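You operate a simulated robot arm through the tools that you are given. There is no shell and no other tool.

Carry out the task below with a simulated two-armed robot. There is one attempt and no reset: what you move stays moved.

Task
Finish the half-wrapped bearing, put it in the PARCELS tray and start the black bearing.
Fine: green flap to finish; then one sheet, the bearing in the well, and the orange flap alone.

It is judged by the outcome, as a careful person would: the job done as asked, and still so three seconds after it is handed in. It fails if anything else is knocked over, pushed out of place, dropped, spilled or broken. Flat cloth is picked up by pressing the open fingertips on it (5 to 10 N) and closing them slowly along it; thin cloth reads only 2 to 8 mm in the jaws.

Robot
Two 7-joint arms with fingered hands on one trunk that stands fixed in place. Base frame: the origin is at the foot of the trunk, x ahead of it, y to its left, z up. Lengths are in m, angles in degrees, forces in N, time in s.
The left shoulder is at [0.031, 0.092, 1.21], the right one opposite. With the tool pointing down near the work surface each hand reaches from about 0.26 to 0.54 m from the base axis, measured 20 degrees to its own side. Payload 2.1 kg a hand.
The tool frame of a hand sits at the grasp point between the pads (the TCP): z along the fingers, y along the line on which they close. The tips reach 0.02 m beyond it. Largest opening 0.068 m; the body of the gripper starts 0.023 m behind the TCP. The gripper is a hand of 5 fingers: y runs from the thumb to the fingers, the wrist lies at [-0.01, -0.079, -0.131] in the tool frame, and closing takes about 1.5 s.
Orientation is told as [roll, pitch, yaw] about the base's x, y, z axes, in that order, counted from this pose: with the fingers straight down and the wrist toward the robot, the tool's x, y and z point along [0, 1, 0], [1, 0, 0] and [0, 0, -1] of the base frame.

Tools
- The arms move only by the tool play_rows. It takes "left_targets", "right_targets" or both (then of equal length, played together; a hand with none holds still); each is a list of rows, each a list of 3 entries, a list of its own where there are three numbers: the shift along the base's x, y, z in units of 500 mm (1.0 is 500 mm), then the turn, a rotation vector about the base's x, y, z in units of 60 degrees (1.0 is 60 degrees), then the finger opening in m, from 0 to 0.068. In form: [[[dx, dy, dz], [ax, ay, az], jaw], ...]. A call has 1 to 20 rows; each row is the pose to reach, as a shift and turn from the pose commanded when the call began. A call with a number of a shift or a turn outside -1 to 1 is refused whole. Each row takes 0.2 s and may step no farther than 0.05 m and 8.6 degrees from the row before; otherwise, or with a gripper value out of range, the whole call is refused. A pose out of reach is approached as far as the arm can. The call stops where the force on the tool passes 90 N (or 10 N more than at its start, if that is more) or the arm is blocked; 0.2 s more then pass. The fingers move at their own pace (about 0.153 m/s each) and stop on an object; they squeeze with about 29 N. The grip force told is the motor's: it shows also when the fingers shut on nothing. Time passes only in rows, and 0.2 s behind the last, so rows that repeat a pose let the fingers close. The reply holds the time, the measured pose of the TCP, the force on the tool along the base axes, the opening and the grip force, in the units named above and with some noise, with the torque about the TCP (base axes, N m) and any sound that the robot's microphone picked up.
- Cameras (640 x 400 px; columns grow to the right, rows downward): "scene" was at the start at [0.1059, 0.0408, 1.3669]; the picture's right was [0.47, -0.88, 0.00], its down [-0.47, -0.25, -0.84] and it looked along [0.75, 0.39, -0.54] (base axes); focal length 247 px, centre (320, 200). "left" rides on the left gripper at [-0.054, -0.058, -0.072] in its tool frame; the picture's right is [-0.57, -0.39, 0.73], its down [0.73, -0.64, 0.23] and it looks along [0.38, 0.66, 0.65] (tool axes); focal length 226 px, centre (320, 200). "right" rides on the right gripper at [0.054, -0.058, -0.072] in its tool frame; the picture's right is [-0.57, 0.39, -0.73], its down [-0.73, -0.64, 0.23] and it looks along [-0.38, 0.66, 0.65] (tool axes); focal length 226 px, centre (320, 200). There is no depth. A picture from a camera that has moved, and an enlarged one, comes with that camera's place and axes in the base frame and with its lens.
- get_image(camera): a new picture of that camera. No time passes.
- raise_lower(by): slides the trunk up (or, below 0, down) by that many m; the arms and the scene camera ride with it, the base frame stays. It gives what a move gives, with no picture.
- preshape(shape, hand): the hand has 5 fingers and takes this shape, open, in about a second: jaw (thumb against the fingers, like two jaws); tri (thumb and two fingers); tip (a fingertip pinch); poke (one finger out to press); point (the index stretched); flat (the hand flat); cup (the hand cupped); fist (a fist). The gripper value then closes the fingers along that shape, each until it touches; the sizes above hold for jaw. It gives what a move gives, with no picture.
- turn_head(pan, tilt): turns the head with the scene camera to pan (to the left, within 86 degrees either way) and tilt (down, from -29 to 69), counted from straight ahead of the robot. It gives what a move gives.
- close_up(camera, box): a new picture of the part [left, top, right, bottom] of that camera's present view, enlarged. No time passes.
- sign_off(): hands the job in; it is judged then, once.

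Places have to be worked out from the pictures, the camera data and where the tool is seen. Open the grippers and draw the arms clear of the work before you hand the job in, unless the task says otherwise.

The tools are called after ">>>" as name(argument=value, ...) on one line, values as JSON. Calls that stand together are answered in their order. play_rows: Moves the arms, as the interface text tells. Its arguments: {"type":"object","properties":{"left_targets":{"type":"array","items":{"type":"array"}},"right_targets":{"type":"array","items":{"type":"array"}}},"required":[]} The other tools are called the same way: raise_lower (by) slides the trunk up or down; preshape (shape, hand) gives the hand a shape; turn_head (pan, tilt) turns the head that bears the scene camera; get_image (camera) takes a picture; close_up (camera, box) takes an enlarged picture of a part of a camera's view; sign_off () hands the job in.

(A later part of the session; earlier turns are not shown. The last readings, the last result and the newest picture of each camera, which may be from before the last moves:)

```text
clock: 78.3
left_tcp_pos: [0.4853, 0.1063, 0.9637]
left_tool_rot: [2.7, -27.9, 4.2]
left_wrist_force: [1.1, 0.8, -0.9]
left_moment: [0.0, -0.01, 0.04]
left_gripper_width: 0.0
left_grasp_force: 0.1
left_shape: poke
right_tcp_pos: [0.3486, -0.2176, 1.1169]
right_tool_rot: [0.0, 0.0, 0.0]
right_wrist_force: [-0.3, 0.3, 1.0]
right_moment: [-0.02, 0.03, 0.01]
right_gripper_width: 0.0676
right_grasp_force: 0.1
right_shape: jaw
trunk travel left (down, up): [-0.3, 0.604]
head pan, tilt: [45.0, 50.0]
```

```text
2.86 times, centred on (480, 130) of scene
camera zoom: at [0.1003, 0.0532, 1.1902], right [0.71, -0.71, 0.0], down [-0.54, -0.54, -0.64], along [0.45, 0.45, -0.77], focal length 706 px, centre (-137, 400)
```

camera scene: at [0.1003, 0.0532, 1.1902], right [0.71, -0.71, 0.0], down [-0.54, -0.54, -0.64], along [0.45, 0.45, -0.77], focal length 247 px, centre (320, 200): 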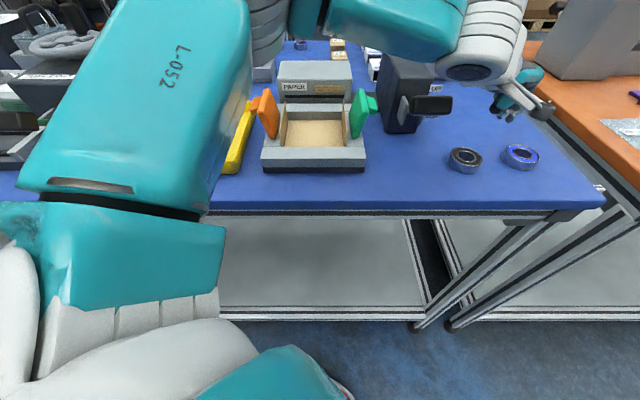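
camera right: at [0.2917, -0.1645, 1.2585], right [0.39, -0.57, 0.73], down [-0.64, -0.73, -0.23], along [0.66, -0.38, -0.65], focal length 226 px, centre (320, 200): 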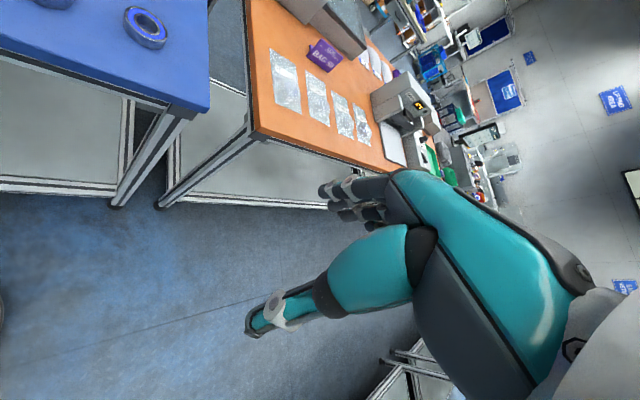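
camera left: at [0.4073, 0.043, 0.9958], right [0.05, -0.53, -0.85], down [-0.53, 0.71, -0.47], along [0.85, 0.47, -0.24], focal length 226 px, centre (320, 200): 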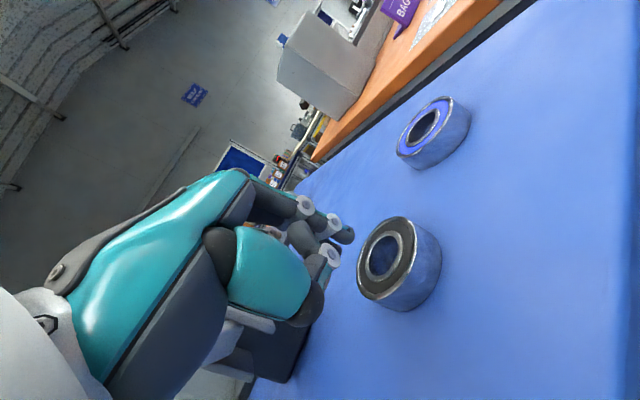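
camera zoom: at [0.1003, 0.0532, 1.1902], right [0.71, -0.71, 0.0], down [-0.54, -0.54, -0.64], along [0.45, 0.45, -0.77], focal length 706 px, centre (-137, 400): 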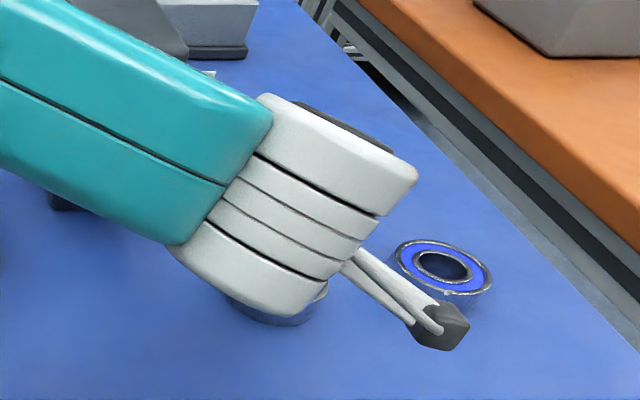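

Tip is at about (0.4945, 0.108), bore centre ≈(0.4995, 0.1055). I advance 4 mm and descend in small steps, checking force.

>>> play_rows(left_targets=[[[0.008, -0.003, -0.008], [0, 0, 0], 0], [[0.008, -0.003, -0.02], [0, 0, 0], 0], [[0.008, -0.003, -0.032], [0, 0, 0], 0], [[0.008, -0.003, -0.04], [0, 0, 0], 0]])

>>> get_image(camera="left")

```text
clock: 79.3
left_tcp_pos: [0.4863, 0.1126, 0.9505]
left_tool_rot: [2.6, -27.9, 4.2]
left_wrist_force: [0.1, 0.0, -0.2]
left_moment: [0.02, 0.0, -0.03]
left_gripper_width: 0.0
left_grasp_force: 0.1
left_shape: poke
left hand out of reach, approached as far as the arm can: row 1, 2, 3, 4
right_tcp_pos: [0.3499, -0.2175, 1.1167]
right_tool_rot: [0.0, 0.0, 0.0]
right_wrist_force: [0.7, -0.8, 0.5]
right_moment: [0.0, 0.04, 0.01]
right_gripper_width: 0.0677
right_grasp_force: 0.2
right_shape: jaw
trunk travel left (down, up): [-0.3, 0.604]
head pan, tilt: [45.0, 50.0]
```

```text
taken
camera left: at [0.4072, 0.049, 0.983], right [0.05, -0.53, -0.85], down [-0.53, 0.71, -0.47], along [0.85, 0.47, -0.25], focal length 226 px, centre (320, 200)
```

left: 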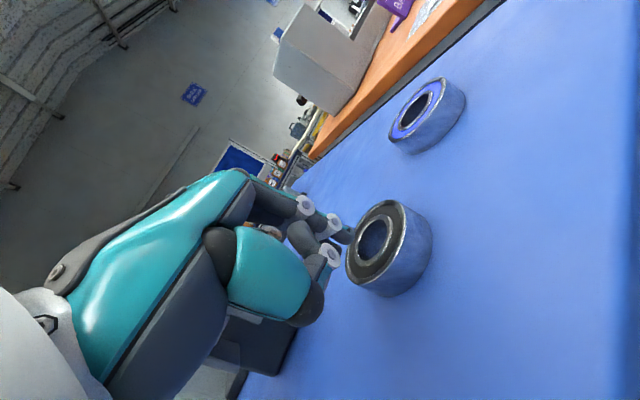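

Blocked by reach again. The quoted 0.54 m reach was presumably for the starting trunk height, so I back out, level the hand, and raise the trunk 0.15 m back to it.

>>> play_rows(left_targets=[[[-0.02, -0.01, 0.04], [-0.02, 0.115, 0], 0], [[-0.05, -0.02, 0.1], [-0.04, 0.23, 0], 0], [[-0.09, -0.03, 0.15], [-0.06, 0.345, 0], 0], [[-0.12, -0.04, 0.18], [-0.081, 0.46, 0], 0], [[-0.12, -0.04, 0.18], [-0.081, 0.46, 0], 0]])

>>> raise_lower(by=0.15)

>>> preshape(shape="jaw", hand="left")

```text
clock: 80.5
left_tcp_pos: [0.426, 0.0917, 1.0427]
left_tool_rot: [-0.1, 0.1, 4.8]
left_wrist_force: [0.3, 0.4, 0.3]
left_moment: [0.04, -0.01, 0.0]
left_gripper_width: 0.0
left_grasp_force: 0.0
left_shape: poke
right_tcp_pos: [0.3496, -0.2177, 1.117]
right_tool_rot: [0.0, 0.1, 0.1]
right_wrist_force: [0.5, 0.0, 0.2]
right_moment: [-0.01, 0.0, 0.01]
right_gripper_width: 0.0679
right_grasp_force: 0.0
right_shape: jaw
trunk travel left (down, up): [-0.3, 0.604]
head pan, tilt: [45.0, 50.0]
```

```text
clock: 82.3
left_tcp_pos: [0.423, 0.093, 1.1946]
left_tool_rot: [-0.2, -0.8, 4.9]
left_wrist_force: [0.5, -0.1, 0.4]
left_moment: [0.01, -0.01, 0.0]
left_gripper_width: 0.0002
left_grasp_force: 0.0
left_shape: poke
right_tcp_pos: [0.3487, -0.2172, 1.267]
right_tool_rot: [0.0, 0.1, 0.1]
right_wrist_force: [0.6, -1.0, 0.0]
right_moment: [0.0, 0.0, 0.0]
right_gripper_width: 0.0677
right_grasp_force: 0.0
right_shape: jaw
trunk travel left (down, up): [-0.45, 0.454]
head pan, tilt: [45.0, 50.0]
```

```text
clock: 83.2
left_tcp_pos: [0.4227, 0.0931, 1.1943]
left_tool_rot: [-0.2, -0.9, 4.8]
left_wrist_force: [0.2, -0.1, -0.7]
left_moment: [0.03, 0.01, -0.04]
left_gripper_width: 0.0677
left_grasp_force: 0.0
left_shape: jaw
right_tcp_pos: [0.3486, -0.2169, 1.268]
right_tool_rot: [0.0, 0.0, 0.2]
right_wrist_force: [-0.3, -0.5, 0.3]
right_moment: [-0.01, -0.03, -0.02]
right_gripper_width: 0.068
right_grasp_force: 0.1
right_shape: jaw
trunk travel left (down, up): [-0.45, 0.454]
head pan, tilt: [45.0, 50.0]
```

Now I go down to z≈1.0 near the bearing turning to yaw −15°, then out toward it, to test reach at this trunk height.

>>> play_rows(left_targets=[[[0, 0, -0.06], [0, 0, -0.1], 0.068], [[0, 0, -0.13], [0, 0, -0.2], 0.068], [[0.01, 0, -0.2], [0, 0, -0.3], 0.068], [[0.03, 0, -0.27], [0, 0, -0.333], 0.068], [[0.05, 0.0, -0.34], [0, 0, -0.333], 0.068], [[0.08, 0.01, -0.38], [0, 0, -0.333], 0.068], [[0.12, 0.02, -0.4], [0, 0, -0.333], 0.068], [[0.148, 0.025, -0.42], [0, 0, -0.333], 0.068], [[0.148, 0.025, -0.42], [0, 0, -0.333], 0.068]])

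>>> get_image(camera="left")

>>> get_image(camera="scene")

```text
clock: 85.2
left_tcp_pos: [0.4406, 0.1354, 1.0244]
left_tool_rot: [-0.3, -0.8, -15.1]
left_wrist_force: [0.3, -0.4, 0.6]
left_moment: [-0.01, 0.0, 0.01]
left_gripper_width: 0.0678
left_grasp_force: 0.2
left_shape: jaw
left hand out of reach, approached as far as the arm can: row 4, 5, 6, 7, 8, 9
right_tcp_pos: [0.3488, -0.2171, 1.2673]
right_tool_rot: [0.0, 0.1, 0.2]
right_wrist_force: [0.4, 0.5, -0.6]
right_moment: [0.01, 0.0, 0.04]
right_gripper_width: 0.0677
right_grasp_force: 0.0
right_shape: jaw
trunk travel left (down, up): [-0.45, 0.454]
head pan, tilt: [45.0, 50.0]
```

```text
taken
camera left: at [0.3701, 0.0989, 1.0949], right [-0.51, -0.45, -0.73], down [-0.42, 0.87, -0.24], along [0.75, 0.19, -0.64], focal length 226 px, centre (320, 200)
```

left: 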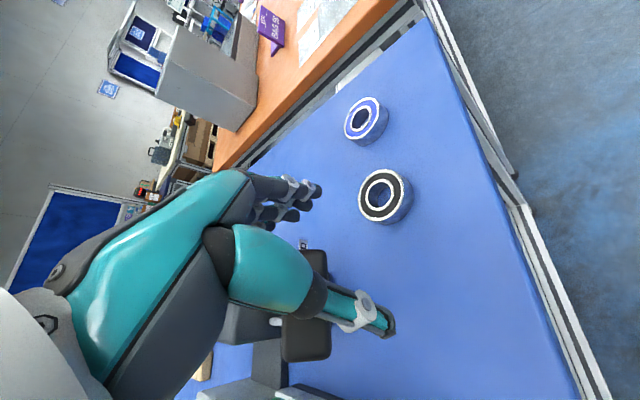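

```text
taken
camera scene: at [0.0815, 0.0533, 1.3412], right [0.71, -0.71, 0.0], down [-0.54, -0.54, -0.64], along [0.45, 0.45, -0.77], focal length 247 px, centre (320, 200)
```

scene: 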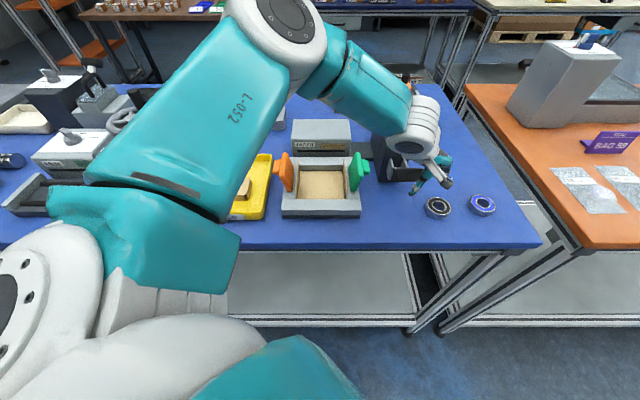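

Reach is worse at the higher trunk; the elbow-up arm reaches further when the shoulder is low. I lift the hand away from the lever and lower the trunk well down (−0.23 m).

>>> play_rows(left_targets=[[[0, -0.03, 0.08], [0, 0, 0], 0.068], [[-0.02, -0.06, 0.17], [0, 0, 0], 0.068], [[-0.03, -0.08, 0.26], [0, 0, 0], 0.068], [[-0.03, -0.08, 0.35], [0, 0, 0], 0.068], [[-0.03, -0.08, 0.44], [0, 0, 0], 0.068], [[-0.03, -0.08, 0.48], [0, 0, 0], 0.068], [[-0.03, -0.08, 0.48], [0, 0, 0], 0.068]])

>>> raise_lower(by=-0.23)

>>> get_image(camera="scene")

```text
clock: 86.8
left_tcp_pos: [0.4262, 0.1052, 1.2553]
left_tool_rot: [-0.3, -0.7, -15.1]
left_wrist_force: [-0.1, 0.5, 0.6]
left_moment: [0.02, 0.01, -0.02]
left_gripper_width: 0.0677
left_grasp_force: 0.0
left_shape: jaw
left hand out of reach, approached as far as the arm can: row 6, 7
right_tcp_pos: [0.3488, -0.2177, 1.2678]
right_tool_rot: [0.0, 0.0, 0.0]
right_wrist_force: [-0.9, 0.7, -0.3]
right_moment: [-0.02, -0.01, -0.02]
right_gripper_width: 0.0676
right_grasp_force: 0.0
right_shape: jaw
trunk travel left (down, up): [-0.45, 0.454]
head pan, tilt: [45.0, 50.0]
```

```text
clock: 89.2
left_tcp_pos: [0.424, 0.1044, 1.0263]
left_tool_rot: [-0.3, -0.9, -15.2]
left_wrist_force: [-0.7, -0.5, 1.2]
left_moment: [0.05, 0.02, 0.01]
left_gripper_width: 0.068
left_grasp_force: 0.1
left_shape: jaw
right_tcp_pos: [0.3477, -0.2169, 1.0367]
right_tool_rot: [0.0, 0.0, 0.1]
right_wrist_force: [-0.6, 0.2, 0.4]
right_moment: [-0.02, 0.03, 0.01]
right_gripper_width: 0.0676
right_grasp_force: 0.1
right_shape: jaw
trunk travel left (down, up): [-0.22, 0.684]
head pan, tilt: [45.0, 50.0]
```

```text
taken
camera scene: at [0.1147, 0.0533, 1.1093], right [0.71, -0.71, 0.0], down [-0.54, -0.54, -0.64], along [0.45, 0.45, -0.77], focal length 247 px, centre (320, 200)
```

scene: 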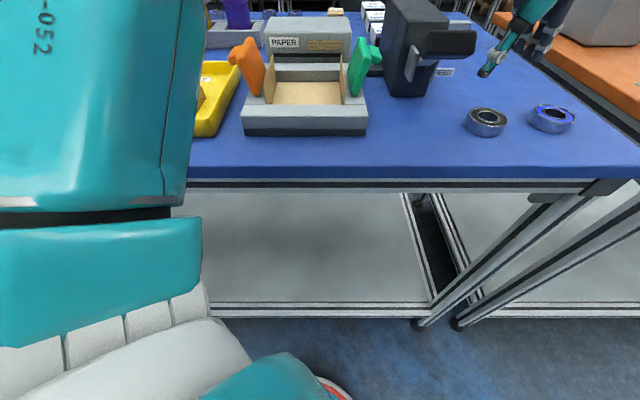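

Now at shoulder height ≈0.98. I advance and descend toward the bearing to test the reach here.

>>> play_rows(left_targets=[[[0.03, -0.01, -0.02], [0, 0, 0], 0.068], [[0.06, -0.01, -0.04], [0, 0, 0], 0.068], [[0.09, -0.01, -0.07], [0, 0, 0], 0.068], [[0.12, -0.004, -0.1], [0, 0, 0], 0.068], [[0.143, 0.0, -0.122], [0, 0, 0], 0.068], [[0.143, 0.0, -0.122], [0, 0, 0], 0.068]])

>>> get_image(camera="left")

>>> close_up(camera="scene", box=[400, 20, 600, 160])

```text
clock: 90.6
left_tcp_pos: [0.4795, 0.1113, 0.9685]
left_tool_rot: [-0.3, -0.7, -15.1]
left_wrist_force: [0.4, 0.2, -0.1]
left_moment: [0.0, 0.01, 0.03]
left_gripper_width: 0.0681
left_grasp_force: 0.1
left_shape: jaw
left hand out of reach, approached as far as the arm can: row 3, 4, 5, 6
right_tcp_pos: [0.349, -0.2178, 1.0363]
right_tool_rot: [0.0, 0.1, 0.1]
right_wrist_force: [-0.7, -0.2, 0.4]
right_moment: [-0.01, 0.0, 0.03]
right_gripper_width: 0.0679
right_grasp_force: 0.1
right_shape: jaw
trunk travel left (down, up): [-0.22, 0.684]
head pan, tilt: [45.0, 50.0]
```

```text
taken
camera left: at [0.4091, 0.0742, 1.0384], right [-0.51, -0.45, -0.73], down [-0.42, 0.87, -0.24], along [0.75, 0.19, -0.64], focal length 226 px, centre (320, 200)
```

left: 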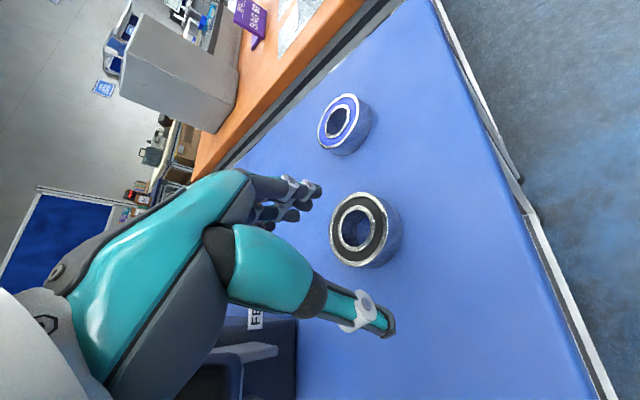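

```text
2.86 times, centred on (500, 90) of scene
camera zoom: at [0.1149, 0.0533, 1.1092], right [0.71, -0.71, 0.0], down [-0.54, -0.54, -0.64], along [0.45, 0.45, -0.77], focal length 706 px, centre (-194, 514)
```

zoom: 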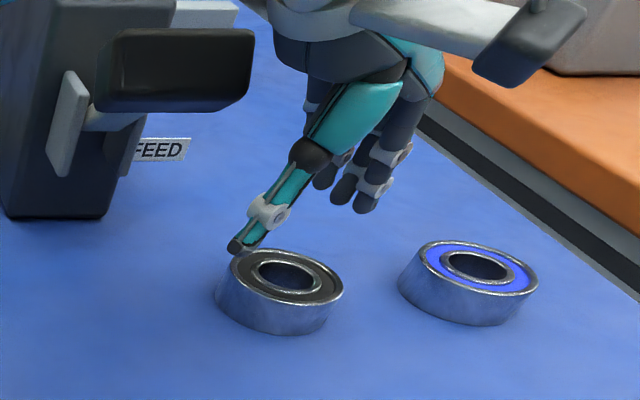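

Reach here is ~20 mm short of centre, but a two-finger "tip" pinch could hook the near wall (index in the bore, thumb outside) with the TCP at about (0.480, 0.106). I test that position at yaw 0°, which also keeps the hand clear of the lever.

>>> play_rows(left_targets=[[[-0.02, -0.01, 0.02], [0, 0, 0.08], 0.068], [[-0.02, -0.015, 0.02], [0, 0, 0.16], 0.068], [[-0.01, -0.01, 0.02], [0, 0, 0.25], 0.068], [[0.001, -0.01, 0.0], [0, 0, 0.25], 0.068], [[0.001, -0.01, 0.0], [0, 0, 0.25], 0.068]])

>>> preshape(shape="tip", hand="left")

>>> get_image(camera="left")

>>> close_up(camera="scene", box=[400, 20, 600, 160])

```text
clock: 91.8
left_tcp_pos: [0.4788, 0.1244, 0.9732]
left_tool_rot: [-0.4, -0.9, -0.1]
left_wrist_force: [-1.5, -1.6, 4.2]
left_moment: [0.23, -0.02, 0.06]
left_gripper_width: 0.068
left_grasp_force: 0.1
left_shape: jaw
left hand out of reach, approached as far as the arm can: row 2, 3, 4, 5
right_tcp_pos: [0.3471, -0.2172, 1.0369]
right_tool_rot: [0.0, 0.0, 0.2]
right_wrist_force: [0.0, 0.9, 0.2]
right_moment: [0.03, 0.01, -0.04]
right_gripper_width: 0.0676
right_grasp_force: 0.1
right_shape: jaw
trunk travel left (down, up): [-0.22, 0.684]
head pan, tilt: [45.0, 50.0]
```

```text
clock: 92.7
left_tcp_pos: [0.4776, 0.1239, 0.9728]
left_tool_rot: [-0.3, -0.8, -0.1]
left_wrist_force: [0.0, -2.7, 3.2]
left_moment: [0.24, 0.01, 0.09]
left_gripper_width: 0.0681
left_grasp_force: 0.1
left_shape: tip
right_tcp_pos: [0.3479, -0.2172, 1.0369]
right_tool_rot: [-0.1, 0.0, 0.2]
right_wrist_force: [0.6, 0.3, -0.3]
right_moment: [-0.03, 0.02, -0.02]
right_gripper_width: 0.0676
right_grasp_force: 0.0
right_shape: jaw
trunk travel left (down, up): [-0.22, 0.684]
head pan, tilt: [45.0, 50.0]
```

```text
taken
camera left: at [0.4196, 0.0697, 1.0432], right [-0.38, -0.57, -0.73], down [-0.64, 0.73, -0.24], along [0.67, 0.37, -0.64], focal length 226 px, centre (320, 200)
```

left: 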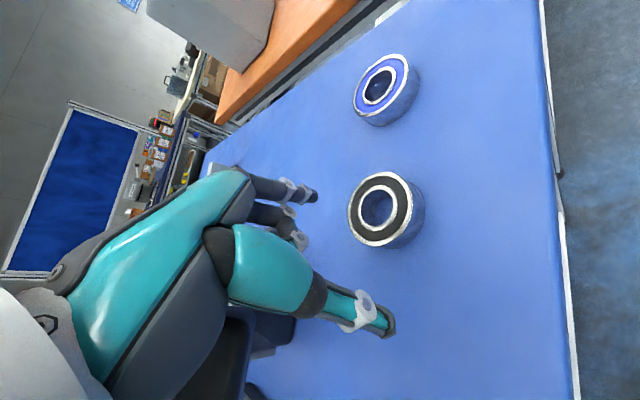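

```text
2.86 times, centred on (500, 90) of scene
camera zoom: at [0.1145, 0.0528, 1.1093], right [0.71, -0.71, 0.0], down [-0.54, -0.54, -0.64], along [0.45, 0.46, -0.77], focal length 706 px, centre (-194, 514)
```

zoom: 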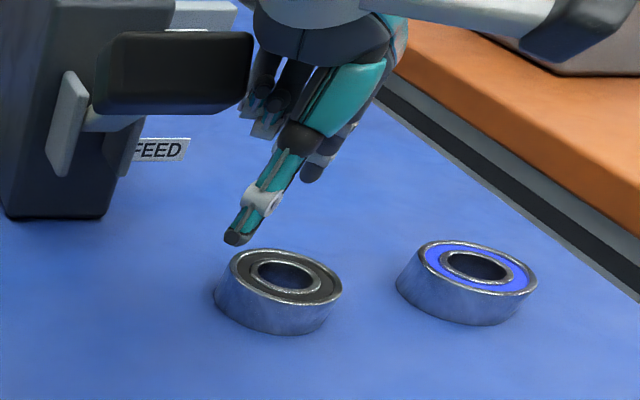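

The curled fingers lightly touch the lever handle (3 N). I move off at once toward −x/−y and up, then look.

>>> play_rows(left_targets=[[[-0.02, -0.03, 0.01], [0, 0, 0], 0.068], [[-0.04, -0.06, 0.03], [0, 0, 0], 0.068], [[-0.04, -0.06, 0.05], [0, 0, 0], 0.068], [[-0.04, -0.06, 0.05], [0, 0, 0], 0.068]])

>>> get_image(camera="scene")

>>> close_up(camera="left", box=[220, 130, 440, 350])

```text
clock: 93.7
left_tcp_pos: [0.4492, 0.1019, 0.9909]
left_tool_rot: [-0.2, -0.8, -0.2]
left_wrist_force: [0.5, -0.3, -0.1]
left_moment: [-0.04, -0.02, -0.02]
left_gripper_width: 0.0678
left_grasp_force: 0.1
left_shape: tip
left hand out of reach, approached as far as the arm can: row 1, 2, 3, 4
right_tcp_pos: [0.3483, -0.2171, 1.0372]
right_tool_rot: [0.0, 0.0, 0.1]
right_wrist_force: [-1.0, -0.6, -0.1]
right_moment: [0.0, 0.02, 0.01]
right_gripper_width: 0.0679
right_grasp_force: 0.1
right_shape: jaw
trunk travel left (down, up): [-0.22, 0.684]
head pan, tilt: [45.0, 50.0]
```

```text
taken
camera scene: at [0.1147, 0.0533, 1.1092], right [0.71, -0.71, 0.0], down [-0.54, -0.54, -0.64], along [0.45, 0.45, -0.77], focal length 247 px, centre (320, 200)
```

scene: 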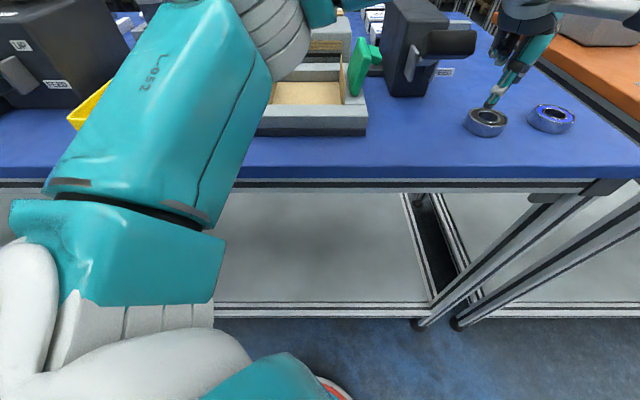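

```text
1.82 times, centred on (330, 240) of left
camera zoom: at [0.3896, 0.0466, 1.0607], right [-0.38, -0.57, -0.73], down [-0.64, 0.73, -0.24], along [0.67, 0.37, -0.64], focal length 411 px, centre (302, 127)
```

zoom: 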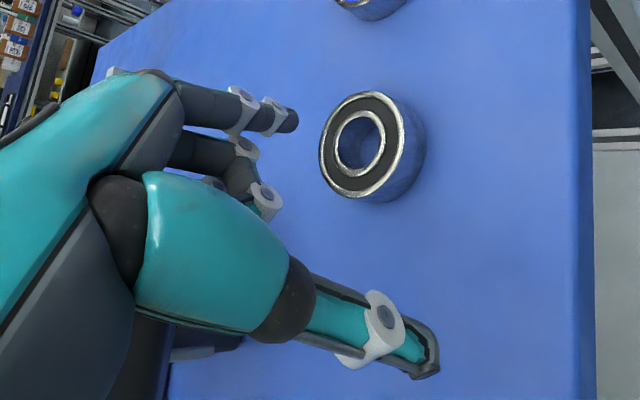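

The left arm is limited here and the lever is in its way, so the right hand, coming from the front-right, is better suited to hook the bearing nearer. I park the left hand up over the fixture and bring the right hand (poke, yaw +45°) toward the bearing.

>>> play_rows(left_targets=[[[-0.04, -0.02, 0.06], [0, 0, 0], 0.068], [[-0.08, 0.0, 0.14], [0, 0, 0.1], 0.068], [[-0.12, 0.04, 0.22], [0, 0, 0.2], 0.068], [[-0.15, 0.11, 0.26], [0, 0, 0.3], 0.068], [[-0.18, 0.18, 0.26], [0, 0, 0.4], 0.068], [[-0.2, 0.26, 0.26], [0, 0, 0.5], 0.068], [[-0.22, 0.33, 0.26], [0, 0, 0.6], 0.068], [[-0.24, 0.4, 0.26], [0, 0, 0.7], 0.068], [[-0.24, 0.4, 0.26], [0, 0, 0.75], 0.068]])

>>> preshape(shape="poke", hand="right")

>>> play_rows(right_targets=[[[0.0, 0.05, 0.02], [0, 0, 0.1], 0], [[0.01, 0.12, 0.04], [0, 0, 0.2], 0], [[0.02, 0.19, 0.06], [0, 0, 0.3], 0], [[0.03, 0.26, 0.06], [0, 0, 0.4], 0], [[0.05, 0.33, 0.06], [0, 0, 0.5], 0], [[0.07, 0.39, 0.06], [0, 0, 0.6], 0], [[0.1, 0.44, 0.06], [0, 0, 0.7], 0], [[0.13, 0.48, 0.06], [0, 0, 0.75], 0], [[0.13, 0.48, 0.06], [0, 0, 0.75], 0]])

>>> get_image(camera="scene")

>>> get_image(camera="right")

```text
clock: 95.7
left_tcp_pos: [0.3267, 0.3037, 1.1195]
left_tool_rot: [-0.3, -0.8, 44.9]
left_wrist_force: [0.5, 0.0, 1.3]
left_moment: [-0.01, -0.01, 0.01]
left_gripper_width: 0.068
left_grasp_force: 0.1
left_shape: tip
left hand out of reach, approached as far as the arm can: row 1, 2, 3
right_tcp_pos: [0.3486, -0.2181, 1.0372]
right_tool_rot: [0.0, 0.0, 0.2]
right_wrist_force: [0.0, 1.0, 0.4]
right_moment: [-0.02, 0.01, 0.01]
right_gripper_width: 0.0677
right_grasp_force: 0.1
right_shape: jaw
trunk travel left (down, up): [-0.22, 0.684]
head pan, tilt: [45.0, 50.0]
```

```text
clock: 96.6
left_tcp_pos: [0.3261, 0.3015, 1.1202]
left_tool_rot: [-0.1, -0.8, 44.8]
left_wrist_force: [0.1, 0.5, 0.3]
left_moment: [0.02, -0.01, 0.0]
left_gripper_width: 0.0681
left_grasp_force: 0.0
left_shape: tip
right_tcp_pos: [0.3481, -0.2174, 1.0371]
right_tool_rot: [-0.1, 0.0, 0.0]
right_wrist_force: [-0.2, -0.8, 0.4]
right_moment: [-0.01, -0.03, -0.02]
right_gripper_width: 0.0
right_grasp_force: 0.0
right_shape: poke
trunk travel left (down, up): [-0.22, 0.684]
head pan, tilt: [45.0, 50.0]
```

```text
clock: 98.6
left_tcp_pos: [0.3268, 0.3024, 1.1213]
left_tool_rot: [-0.2, -0.9, 44.9]
left_wrist_force: [-0.9, 0.0, -0.1]
left_moment: [0.0, 0.04, 0.03]
left_gripper_width: 0.0677
left_grasp_force: 0.0
left_shape: tip
right_tcp_pos: [0.4159, 0.023, 1.068]
right_tool_rot: [0.3, -0.1, 44.6]
right_wrist_force: [-1.1, 0.3, 1.2]
right_moment: [0.02, 0.0, 0.0]
right_gripper_width: 0.0002
right_grasp_force: 0.1
right_shape: poke
right hand out of reach, approached as far as the arm can: row 8
trunk travel left (down, up): [-0.22, 0.684]
head pan, tilt: [45.0, 50.0]
```

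```text
taken
camera scene: at [0.1147, 0.0534, 1.1092], right [0.71, -0.71, 0.0], down [-0.54, -0.54, -0.64], along [0.45, 0.45, -0.77], focal length 247 px, centre (320, 200)
```

scene: 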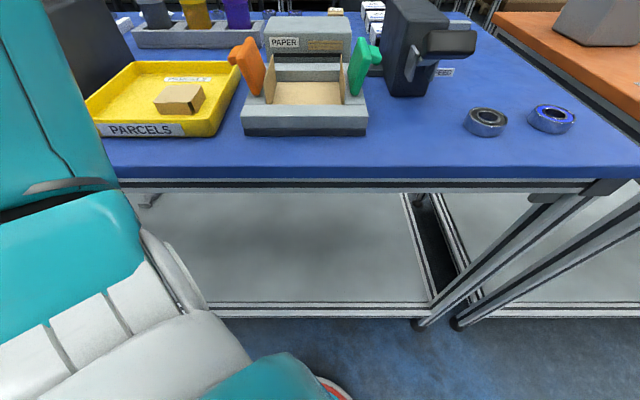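

```text
taken
camera right: at [0.3356, 0.0203, 1.1397], right [0.68, -0.13, 0.72], down [0.06, -0.97, -0.23], along [0.73, 0.2, -0.65], focal length 226 px, centre (320, 200)
```

right: 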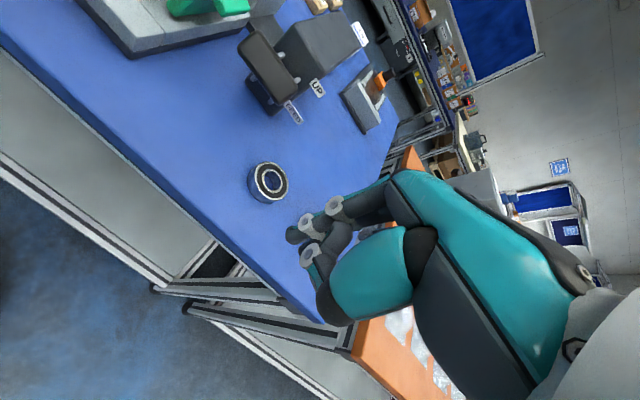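

The right hand sits well. I tilt it 25° forward (along b) and advance toward the bearing, at safe height.

>>> play_rows(right_targets=[[[0, 0, 0], [0.098, -0.098, 0], 0], [[0.01, 0.01, -0.02], [0.197, -0.197, 0], 0], [[0.03, 0.03, -0.05], [0.295, -0.295, 0], 0], [[0.06, 0.06, -0.09], [0.295, -0.295, 0], 0], [[0.1, 0.1, -0.13], [0.295, -0.295, 0], 0], [[0.13, 0.13, -0.16], [0.295, -0.295, 0], 0], [[0.155, 0.154, -0.19], [0.295, -0.295, 0], 0], [[0.155, 0.154, -0.19], [0.295, -0.295, 0], 0]])

>>> get_image(camera="right")

>>> close_up(camera="scene", box=[400, 20, 600, 160])

```text
clock: 100.4
left_tcp_pos: [0.3269, 0.3029, 1.1216]
left_tool_rot: [-0.3, -0.9, 44.9]
left_wrist_force: [0.3, -0.2, 0.1]
left_moment: [-0.01, -0.01, 0.03]
left_gripper_width: 0.0681
left_grasp_force: 0.0
left_shape: tip
right_tcp_pos: [0.4917, 0.0994, 0.9717]
right_tool_rot: [0.0, -25.1, 45.2]
right_wrist_force: [0.3, -0.2, -0.1]
right_moment: [0.02, 0.01, 0.0]
right_gripper_width: 0.0001
right_grasp_force: 0.0
right_shape: poke
trunk travel left (down, up): [-0.22, 0.684]
head pan, tilt: [45.0, 50.0]
```

```text
taken
camera right: at [0.3941, 0.0793, 1.013], right [0.43, -0.37, 0.82], down [0.18, -0.86, -0.48], along [0.88, 0.35, -0.31], focal length 226 px, centre (320, 200)
```

right: 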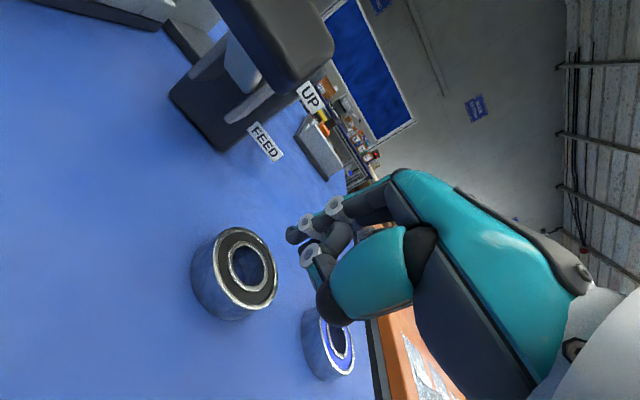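

```text
2.86 times, centred on (500, 90) of scene
camera zoom: at [0.1148, 0.0534, 1.1092], right [0.71, -0.71, 0.0], down [-0.54, -0.54, -0.64], along [0.45, 0.45, -0.77], focal length 706 px, centre (-194, 514)
```

zoom: 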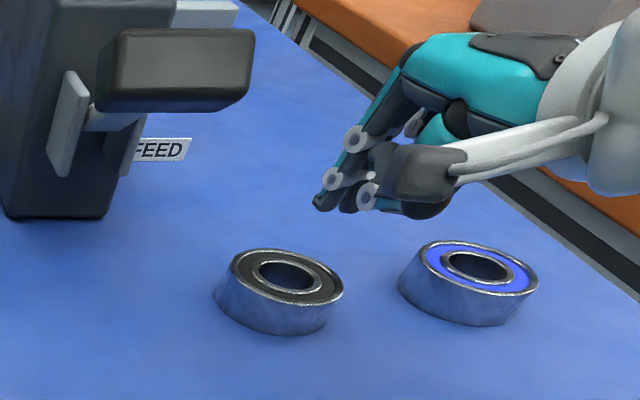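

The right hand reaches it easily: fingertip at about (0.498, 0.105), directly over the bore by projection. I descend in small steps into the bore.

>>> play_rows(right_targets=[[[0.003, 0.001, -0.02], [0, 0, 0], 0], [[0.003, 0.001, -0.04], [0, 0, 0], 0], [[0.003, 0.001, -0.055], [0, 0, 0], 0], [[0.003, 0.001, -0.066], [0, 0, 0], 0]])

>>> close_up(camera="scene", box=[400, 20, 600, 160])

>>> close_up(camera="right", box=[170, 160, 390, 380])

```text
clock: 101.4
left_tcp_pos: [0.3264, 0.3022, 1.1209]
left_tool_rot: [-0.2, -0.8, 44.9]
left_wrist_force: [0.1, -1.3, -0.5]
left_moment: [-0.01, -0.01, 0.04]
left_gripper_width: 0.068
left_grasp_force: 0.1
left_shape: tip
right_tcp_pos: [0.493, 0.101, 0.9398]
right_tool_rot: [0.0, -25.0, 45.1]
right_wrist_force: [-0.6, -0.6, 0.2]
right_moment: [0.02, 0.01, -0.03]
right_gripper_width: 0.0
right_grasp_force: 0.0
right_shape: poke
trunk travel left (down, up): [-0.22, 0.684]
head pan, tilt: [45.0, 50.0]
```

```text
2.86 times, centred on (500, 90) of scene
camera zoom: at [0.1148, 0.0534, 1.1092], right [0.71, -0.71, 0.0], down [-0.54, -0.54, -0.64], along [0.45, 0.45, -0.77], focal length 706 px, centre (-194, 514)
```

zoom: 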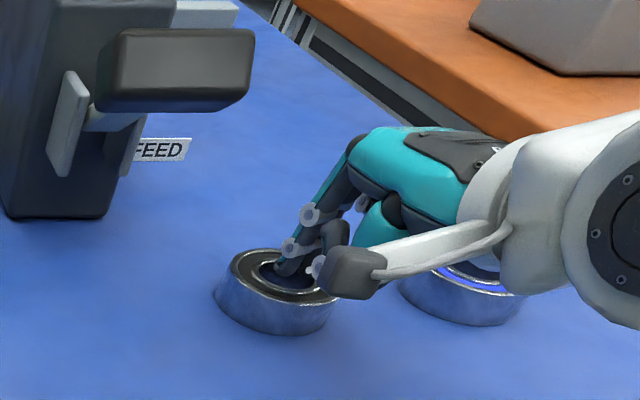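

```text
1.82 times, centred on (280, 270) of right
camera zoom: at [0.3959, 0.0806, 0.9799], right [0.43, -0.37, 0.82], down [0.18, -0.86, -0.48], along [0.88, 0.35, -0.3], focal length 411 px, centre (393, 73)
```

zoom: 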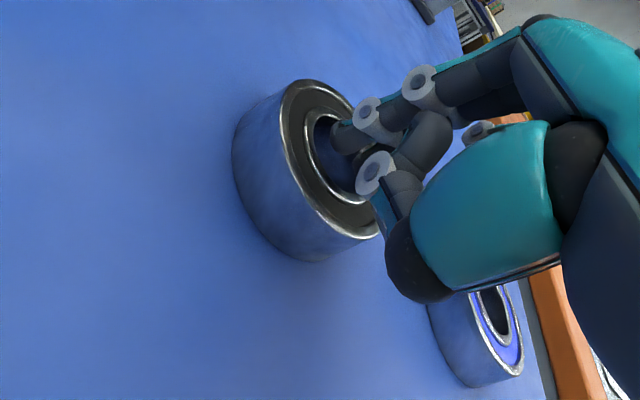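

The index tip is entering the bore without contact. I go 8 mm deeper.

>>> play_rows(right_targets=[[[0, 0, -0.008], [0, 0, 0], 0], [[0, 0, -0.016], [0, 0, 0], 0], [[0, 0, -0.016], [0, 0, 0], 0]])

>>> close_up(camera="scene", box=[400, 20, 600, 160])

```text
clock: 102.2
left_tcp_pos: [0.3243, 0.3016, 1.1228]
left_tool_rot: [-0.3, -1.0, 44.8]
left_wrist_force: [0.3, -0.2, -0.2]
left_moment: [-0.01, 0.02, -0.02]
left_gripper_width: 0.068
left_grasp_force: 0.1
left_shape: tip
right_tcp_pos: [0.492, 0.0987, 0.935]
right_tool_rot: [-0.1, -25.5, 45.0]
right_wrist_force: [7.2, -6.2, 43.0]
right_moment: [-0.01, -0.56, -0.11]
right_gripper_width: 0.0
right_grasp_force: 0.1
right_shape: poke
trunk travel left (down, up): [-0.22, 0.684]
head pan, tilt: [45.0, 50.0]
```

```text
2.86 times, centred on (500, 90) of scene
camera zoom: at [0.1126, 0.0519, 1.11], right [0.71, -0.71, 0.0], down [-0.54, -0.54, -0.64], along [0.46, 0.46, -0.76], focal length 706 px, centre (-194, 514)
```

zoom: 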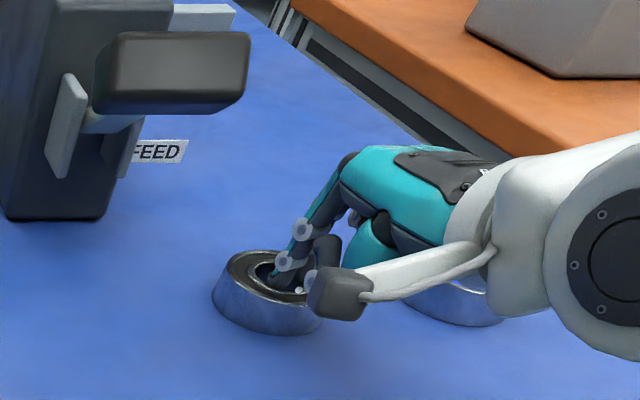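

The fingertip is in the bore and touching bottom. I ease up ~4 mm and drag the bearing about 50 mm toward the robot.

>>> play_rows(right_targets=[[[0, 0, 0.013], [0, 0, 0], 0], [[-0.016, -0.002, 0.013], [0, 0, 0], 0], [[-0.032, -0.004, 0.013], [0, 0, 0], 0], [[-0.048, -0.006, 0.013], [0, 0, 0], 0], [[-0.048, -0.006, 0.013], [0, 0, 0], 0]])

>>> close_up(camera="scene", box=[400, 20, 600, 160])

```text
clock: 103.4
left_tcp_pos: [0.3275, 0.3012, 1.1218]
left_tool_rot: [-0.2, -0.8, 44.9]
left_wrist_force: [0.1, 0.0, -0.3]
left_moment: [-0.01, 0.01, 0.03]
left_gripper_width: 0.0681
left_grasp_force: 0.1
left_shape: tip
right_tcp_pos: [0.4674, 0.0973, 0.9363]
right_tool_rot: [0.0, -24.6, 45.1]
right_wrist_force: [-0.2, -1.4, 0.2]
right_moment: [0.05, 0.0, -0.04]
right_gripper_width: 0.0
right_grasp_force: 0.0
right_shape: poke
trunk travel left (down, up): [-0.22, 0.684]
head pan, tilt: [45.0, 50.0]
```

```text
2.86 times, centred on (500, 90) of scene
camera zoom: at [0.1146, 0.0535, 1.109], right [0.71, -0.71, 0.0], down [-0.54, -0.54, -0.64], along [0.45, 0.45, -0.77], focal length 706 px, centre (-194, 514)
```

zoom: 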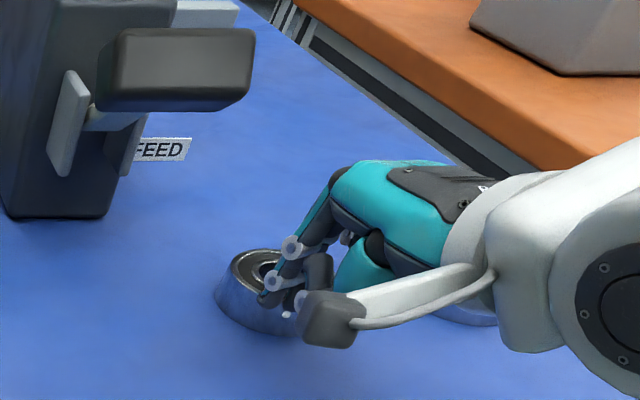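

The bearing did not move: the tip had landed on the inner ring's near edge, which puts the bearing top at ≈0.917 and its centre nearer (0.503, 0.108). I lift, move 5 mm further on, and try again.

>>> play_rows(right_targets=[[[0, 0, 0.03], [0, 0, 0], 0], [[0, 0, 0.05], [0, 0, 0], 0], [[0.03, 0.005, 0.05], [0, 0, 0], 0], [[0.06, 0.01, 0.05], [0, 0, 0], 0], [[0.06, 0.01, 0.05], [0, 0, 0], 0]])

>>> close_up(camera="scene", box=[400, 20, 600, 160])

>>> close_up(camera="right", box=[170, 160, 390, 380])

```text
clock: 104.6
left_tcp_pos: [0.3262, 0.3028, 1.1216]
left_tool_rot: [-0.2, -0.8, 44.9]
left_wrist_force: [0.6, -1.2, 0.3]
left_moment: [0.0, 0.0, 0.01]
left_gripper_width: 0.068
left_grasp_force: 0.0
left_shape: tip
right_tcp_pos: [0.4997, 0.1025, 0.9632]
right_tool_rot: [-0.1, -25.0, 45.1]
right_wrist_force: [0.2, -0.9, 0.0]
right_moment: [0.0, 0.02, 0.03]
right_gripper_width: 0.0
right_grasp_force: 0.1
right_shape: poke
trunk travel left (down, up): [-0.22, 0.684]
head pan, tilt: [45.0, 50.0]
```

```text
2.86 times, centred on (500, 90) of scene
camera zoom: at [0.1148, 0.0534, 1.1092], right [0.71, -0.71, 0.0], down [-0.54, -0.54, -0.64], along [0.45, 0.45, -0.77], focal length 706 px, centre (-194, 514)
```

zoom: 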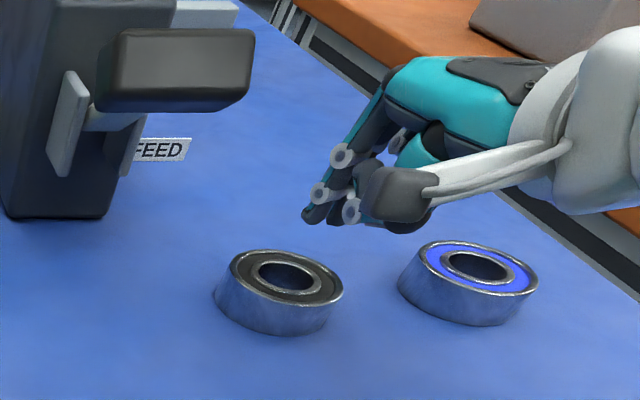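

```text
1.82 times, centred on (280, 270) of right
camera zoom: at [0.4018, 0.0821, 1.0031], right [0.43, -0.37, 0.82], down [0.18, -0.86, -0.48], along [0.88, 0.35, -0.3], focal length 411 px, centre (393, 73)
```

zoom: 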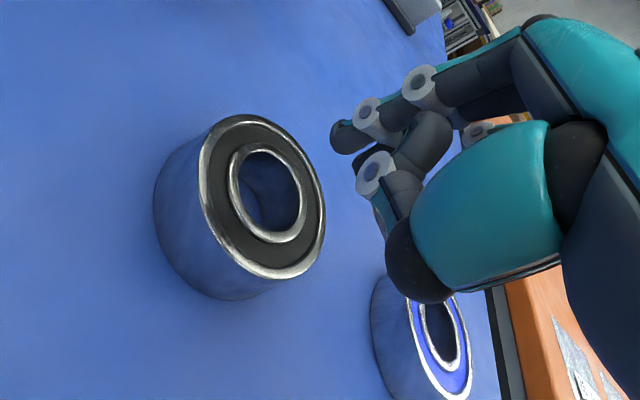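

The bore is clearly visible and the fingertip projects to within ~3 mm of its axis. I descend again.

>>> play_rows(right_targets=[[[-0.002, -0.002, -0.02], [0, 0, 0], 0], [[-0.003, -0.003, -0.04], [0, 0, 0], 0], [[-0.003, -0.003, -0.056], [0, 0, 0], 0], [[-0.003, -0.003, -0.066], [0, 0, 0], 0], [[-0.003, -0.003, -0.066], [0, 0, 0], 0]])

>>> close_up(camera="scene", box=[400, 20, 600, 160])

>>> close_up(camera="right", box=[170, 160, 390, 380])

```text
clock: 105.8
left_tcp_pos: [0.324, 0.3, 1.1242]
left_tool_rot: [-0.3, -1.1, 44.8]
left_wrist_force: [0.4, -0.7, -0.4]
left_moment: [-0.03, -0.01, 0.01]
left_gripper_width: 0.068
left_grasp_force: 0.1
left_shape: tip
right_tcp_pos: [0.4955, 0.0996, 0.9339]
right_tool_rot: [-0.1, -25.7, 45.1]
right_wrist_force: [6.6, -5.7, 53.2]
right_moment: [0.22, -0.61, -0.04]
right_gripper_width: 0.0002
right_grasp_force: 0.0
right_shape: poke
trunk travel left (down, up): [-0.22, 0.684]
head pan, tilt: [45.0, 50.0]
```

```text
2.86 times, centred on (500, 90) of scene
camera zoom: at [0.1114, 0.0516, 1.1103], right [0.71, -0.71, 0.0], down [-0.54, -0.54, -0.65], along [0.46, 0.46, -0.76], focal length 706 px, centre (-194, 514)
```

zoom: 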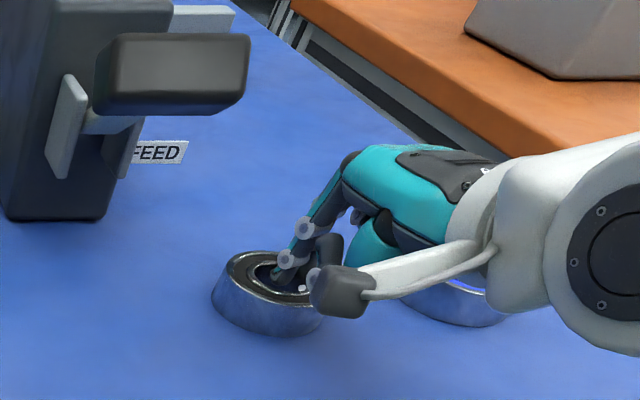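

```text
1.82 times, centred on (280, 270) of right
camera zoom: at [0.3974, 0.0784, 0.9733], right [0.42, -0.38, 0.82], down [0.18, -0.86, -0.48], along [0.89, 0.35, -0.29], focal length 411 px, centre (393, 73)
```

zoom: 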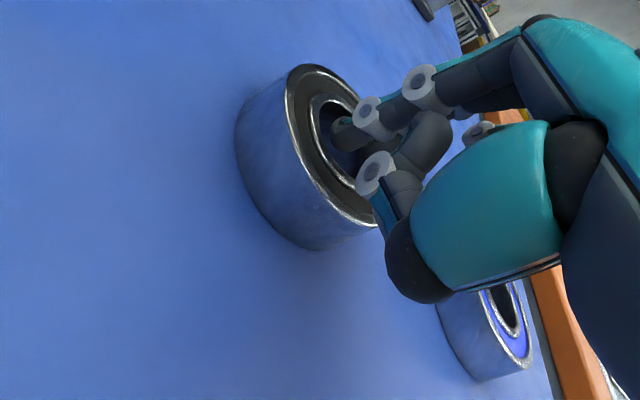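

The tip meets a solid at the same height again (z≈0.916), so the bore does not admit the finger. Since I'm pressing on the bearing's top, I try dragging it by friction: reduce the press a little and move toward the robot.

>>> play_rows(right_targets=[[[0, 0, 0.003], [0, 0, 0], 0], [[-0.012, -0.004, 0.003], [0, 0, 0], 0], [[-0.024, -0.008, 0.003], [0, 0, 0], 0], [[-0.036, -0.012, 0.003], [0, 0, 0], 0]])

>>> close_up(camera="scene", box=[400, 20, 600, 160])

```text
clock: 106.8
left_tcp_pos: [0.3257, 0.3013, 1.1221]
left_tool_rot: [-0.3, -1.0, 44.9]
left_wrist_force: [0.2, -0.3, -0.7]
left_moment: [-0.02, 0.01, 0.03]
left_gripper_width: 0.0678
left_grasp_force: 0.2
left_shape: tip
right_tcp_pos: [0.4788, 0.0939, 0.9347]
right_tool_rot: [0.0, -25.5, 45.2]
right_wrist_force: [12.0, -3.9, 42.8]
right_moment: [0.53, -0.86, -0.23]
right_gripper_width: 0.0
right_grasp_force: 0.1
right_shape: poke
trunk travel left (down, up): [-0.22, 0.684]
head pan, tilt: [45.0, 50.0]
```

```text
2.86 times, centred on (500, 90) of scene
camera zoom: at [0.113, 0.0523, 1.1096], right [0.71, -0.71, 0.0], down [-0.54, -0.54, -0.64], along [0.46, 0.46, -0.76], focal length 706 px, centre (-194, 514)
```

zoom: 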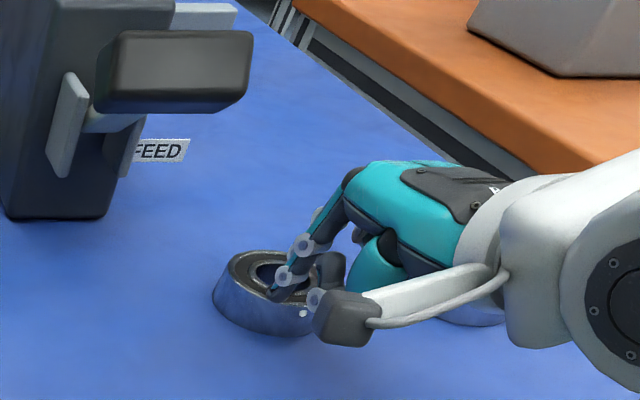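

I lift the finger to see whether the bearing moved.

>>> play_rows(right_targets=[[[0, 0, 0.02], [0, 0, 0], 0], [[0, 0, 0.06], [0, 0, 0], 0], [[-0.01, -0.02, 0.12], [0, 0, 0], 0], [[-0.02, -0.04, 0.16], [0, 0, 0], 0], [[-0.02, -0.04, 0.16], [0, 0, 0], 0]])

>>> close_up(camera="scene", box=[400, 20, 600, 160])

```text
clock: 108.0
left_tcp_pos: [0.3275, 0.3022, 1.1196]
left_tool_rot: [-0.2, -0.9, 44.9]
left_wrist_force: [0.0, 0.5, -0.2]
left_moment: [0.0, -0.02, 0.03]
left_gripper_width: 0.068
left_grasp_force: 0.0
left_shape: tip
right_tcp_pos: [0.4679, 0.0751, 1.0117]
right_tool_rot: [0.0, -25.0, 45.1]
right_wrist_force: [0.2, 0.9, -0.2]
right_moment: [0.01, 0.02, 0.03]
right_gripper_width: 0.0004
right_grasp_force: 0.1
right_shape: poke
trunk travel left (down, up): [-0.22, 0.684]
head pan, tilt: [45.0, 50.0]
```

```text
2.86 times, centred on (500, 90) of scene
camera zoom: at [0.1147, 0.0534, 1.1092], right [0.71, -0.71, 0.0], down [-0.54, -0.54, -0.64], along [0.45, 0.45, -0.77], focal length 706 px, centre (-194, 514)
```

zoom: 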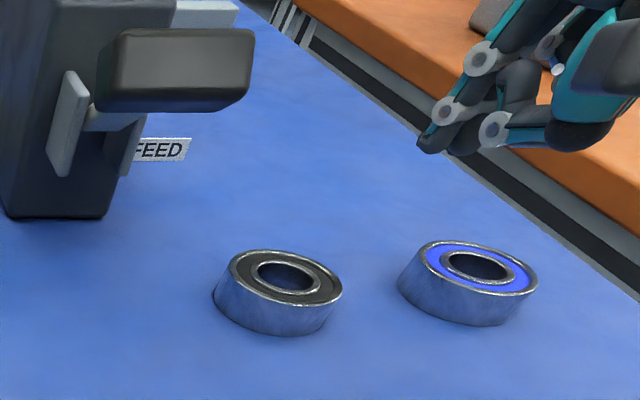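

Essentially unmoved (friction too low). I level the right hand, set the jaw shape, and test an upright right-hand grasp at yaw 25°.

>>> play_rows(right_targets=[[[-0.03, -0.02, 0.02], [-0.098, 0.098, 0], 0], [[-0.07, -0.05, 0.03], [-0.197, 0.197, 0], 0], [[-0.1, -0.07, 0.03], [-0.295, 0.295, 0], 0], [[-0.1, -0.07, 0.03], [-0.295, 0.295, 0], 0]])

>>> preshape(shape="jaw", hand="right")

>>> play_rows(right_targets=[[[0.03, 0.03, 0], [0, 0, -0.1], 0.068], [[0.06, 0.06, -0.02], [0, 0, -0.2], 0.068], [[0.09, 0.09, -0.05], [0, 0, -0.3], 0.068], [[0.12, 0.11, -0.08], [0, 0, -0.333], 0.068], [[0.15, 0.12, -0.1], [0, 0, -0.333], 0.068], [[0.172, 0.134, -0.12], [0, 0, -0.333], 0.068], [[0.172, 0.134, -0.12], [0, 0, -0.333], 0.068]])

>>> close_up(camera="scene", box=[400, 20, 600, 160])

```text
clock: 109.0
left_tcp_pos: [0.3268, 0.3017, 1.1204]
left_tool_rot: [-0.2, -0.8, 44.9]
left_wrist_force: [-0.5, 0.1, -0.1]
left_moment: [0.01, 0.04, -0.02]
left_gripper_width: 0.0678
left_grasp_force: 0.2
left_shape: tip
right_tcp_pos: [0.4164, 0.0399, 1.0267]
right_tool_rot: [0.0, 0.1, 45.0]
right_wrist_force: [-0.5, 0.1, -0.3]
right_moment: [-0.02, 0.02, 0.04]
right_gripper_width: 0.0
right_grasp_force: 0.0
right_shape: poke
trunk travel left (down, up): [-0.22, 0.684]
head pan, tilt: [45.0, 50.0]
```

```text
clock: 109.9
left_tcp_pos: [0.3269, 0.303, 1.1207]
left_tool_rot: [-0.1, -0.7, 44.9]
left_wrist_force: [-0.1, -0.4, 0.5]
left_moment: [0.0, 0.0, 0.01]
left_gripper_width: 0.0676
left_grasp_force: 0.0
left_shape: tip
right_tcp_pos: [0.4177, 0.0411, 1.0261]
right_tool_rot: [0.0, 0.0, 45.0]
right_wrist_force: [-0.7, 0.5, 0.5]
right_moment: [-0.02, -0.02, 0.0]
right_gripper_width: 0.0681
right_grasp_force: 0.0
right_shape: jaw
trunk travel left (down, up): [-0.22, 0.684]
head pan, tilt: [45.0, 50.0]
```

```text
clock: 111.5
left_tcp_pos: [0.3278, 0.3019, 1.1213]
left_tool_rot: [0.0, -0.8, 45.0]
left_wrist_force: [-0.6, -0.5, 0.2]
left_moment: [0.02, -0.01, -0.02]
left_gripper_width: 0.0681
left_grasp_force: 0.0
left_shape: tip
right_tcp_pos: [0.4721, 0.0959, 0.9617]
right_tool_rot: [0.0, 0.0, 25.0]
right_wrist_force: [0.7, -0.1, -0.2]
right_moment: [-0.03, 0.01, 0.01]
right_gripper_width: 0.068
right_grasp_force: 0.0
right_shape: jaw
right hand out of reach, approached as far as the arm can: row 4, 5, 6, 7
trunk travel left (down, up): [-0.22, 0.684]
head pan, tilt: [45.0, 50.0]
```

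```text
2.86 times, centred on (500, 90) of scene
camera zoom: at [0.1149, 0.0534, 1.1092], right [0.71, -0.71, 0.0], down [-0.54, -0.54, -0.64], along [0.45, 0.45, -0.77], focal length 706 px, centre (-194, 514)
```

zoom: 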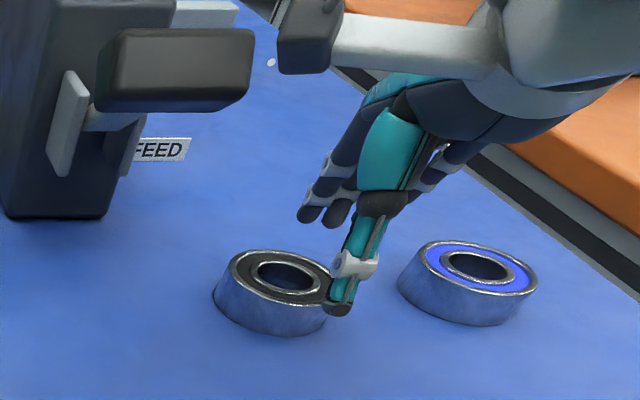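

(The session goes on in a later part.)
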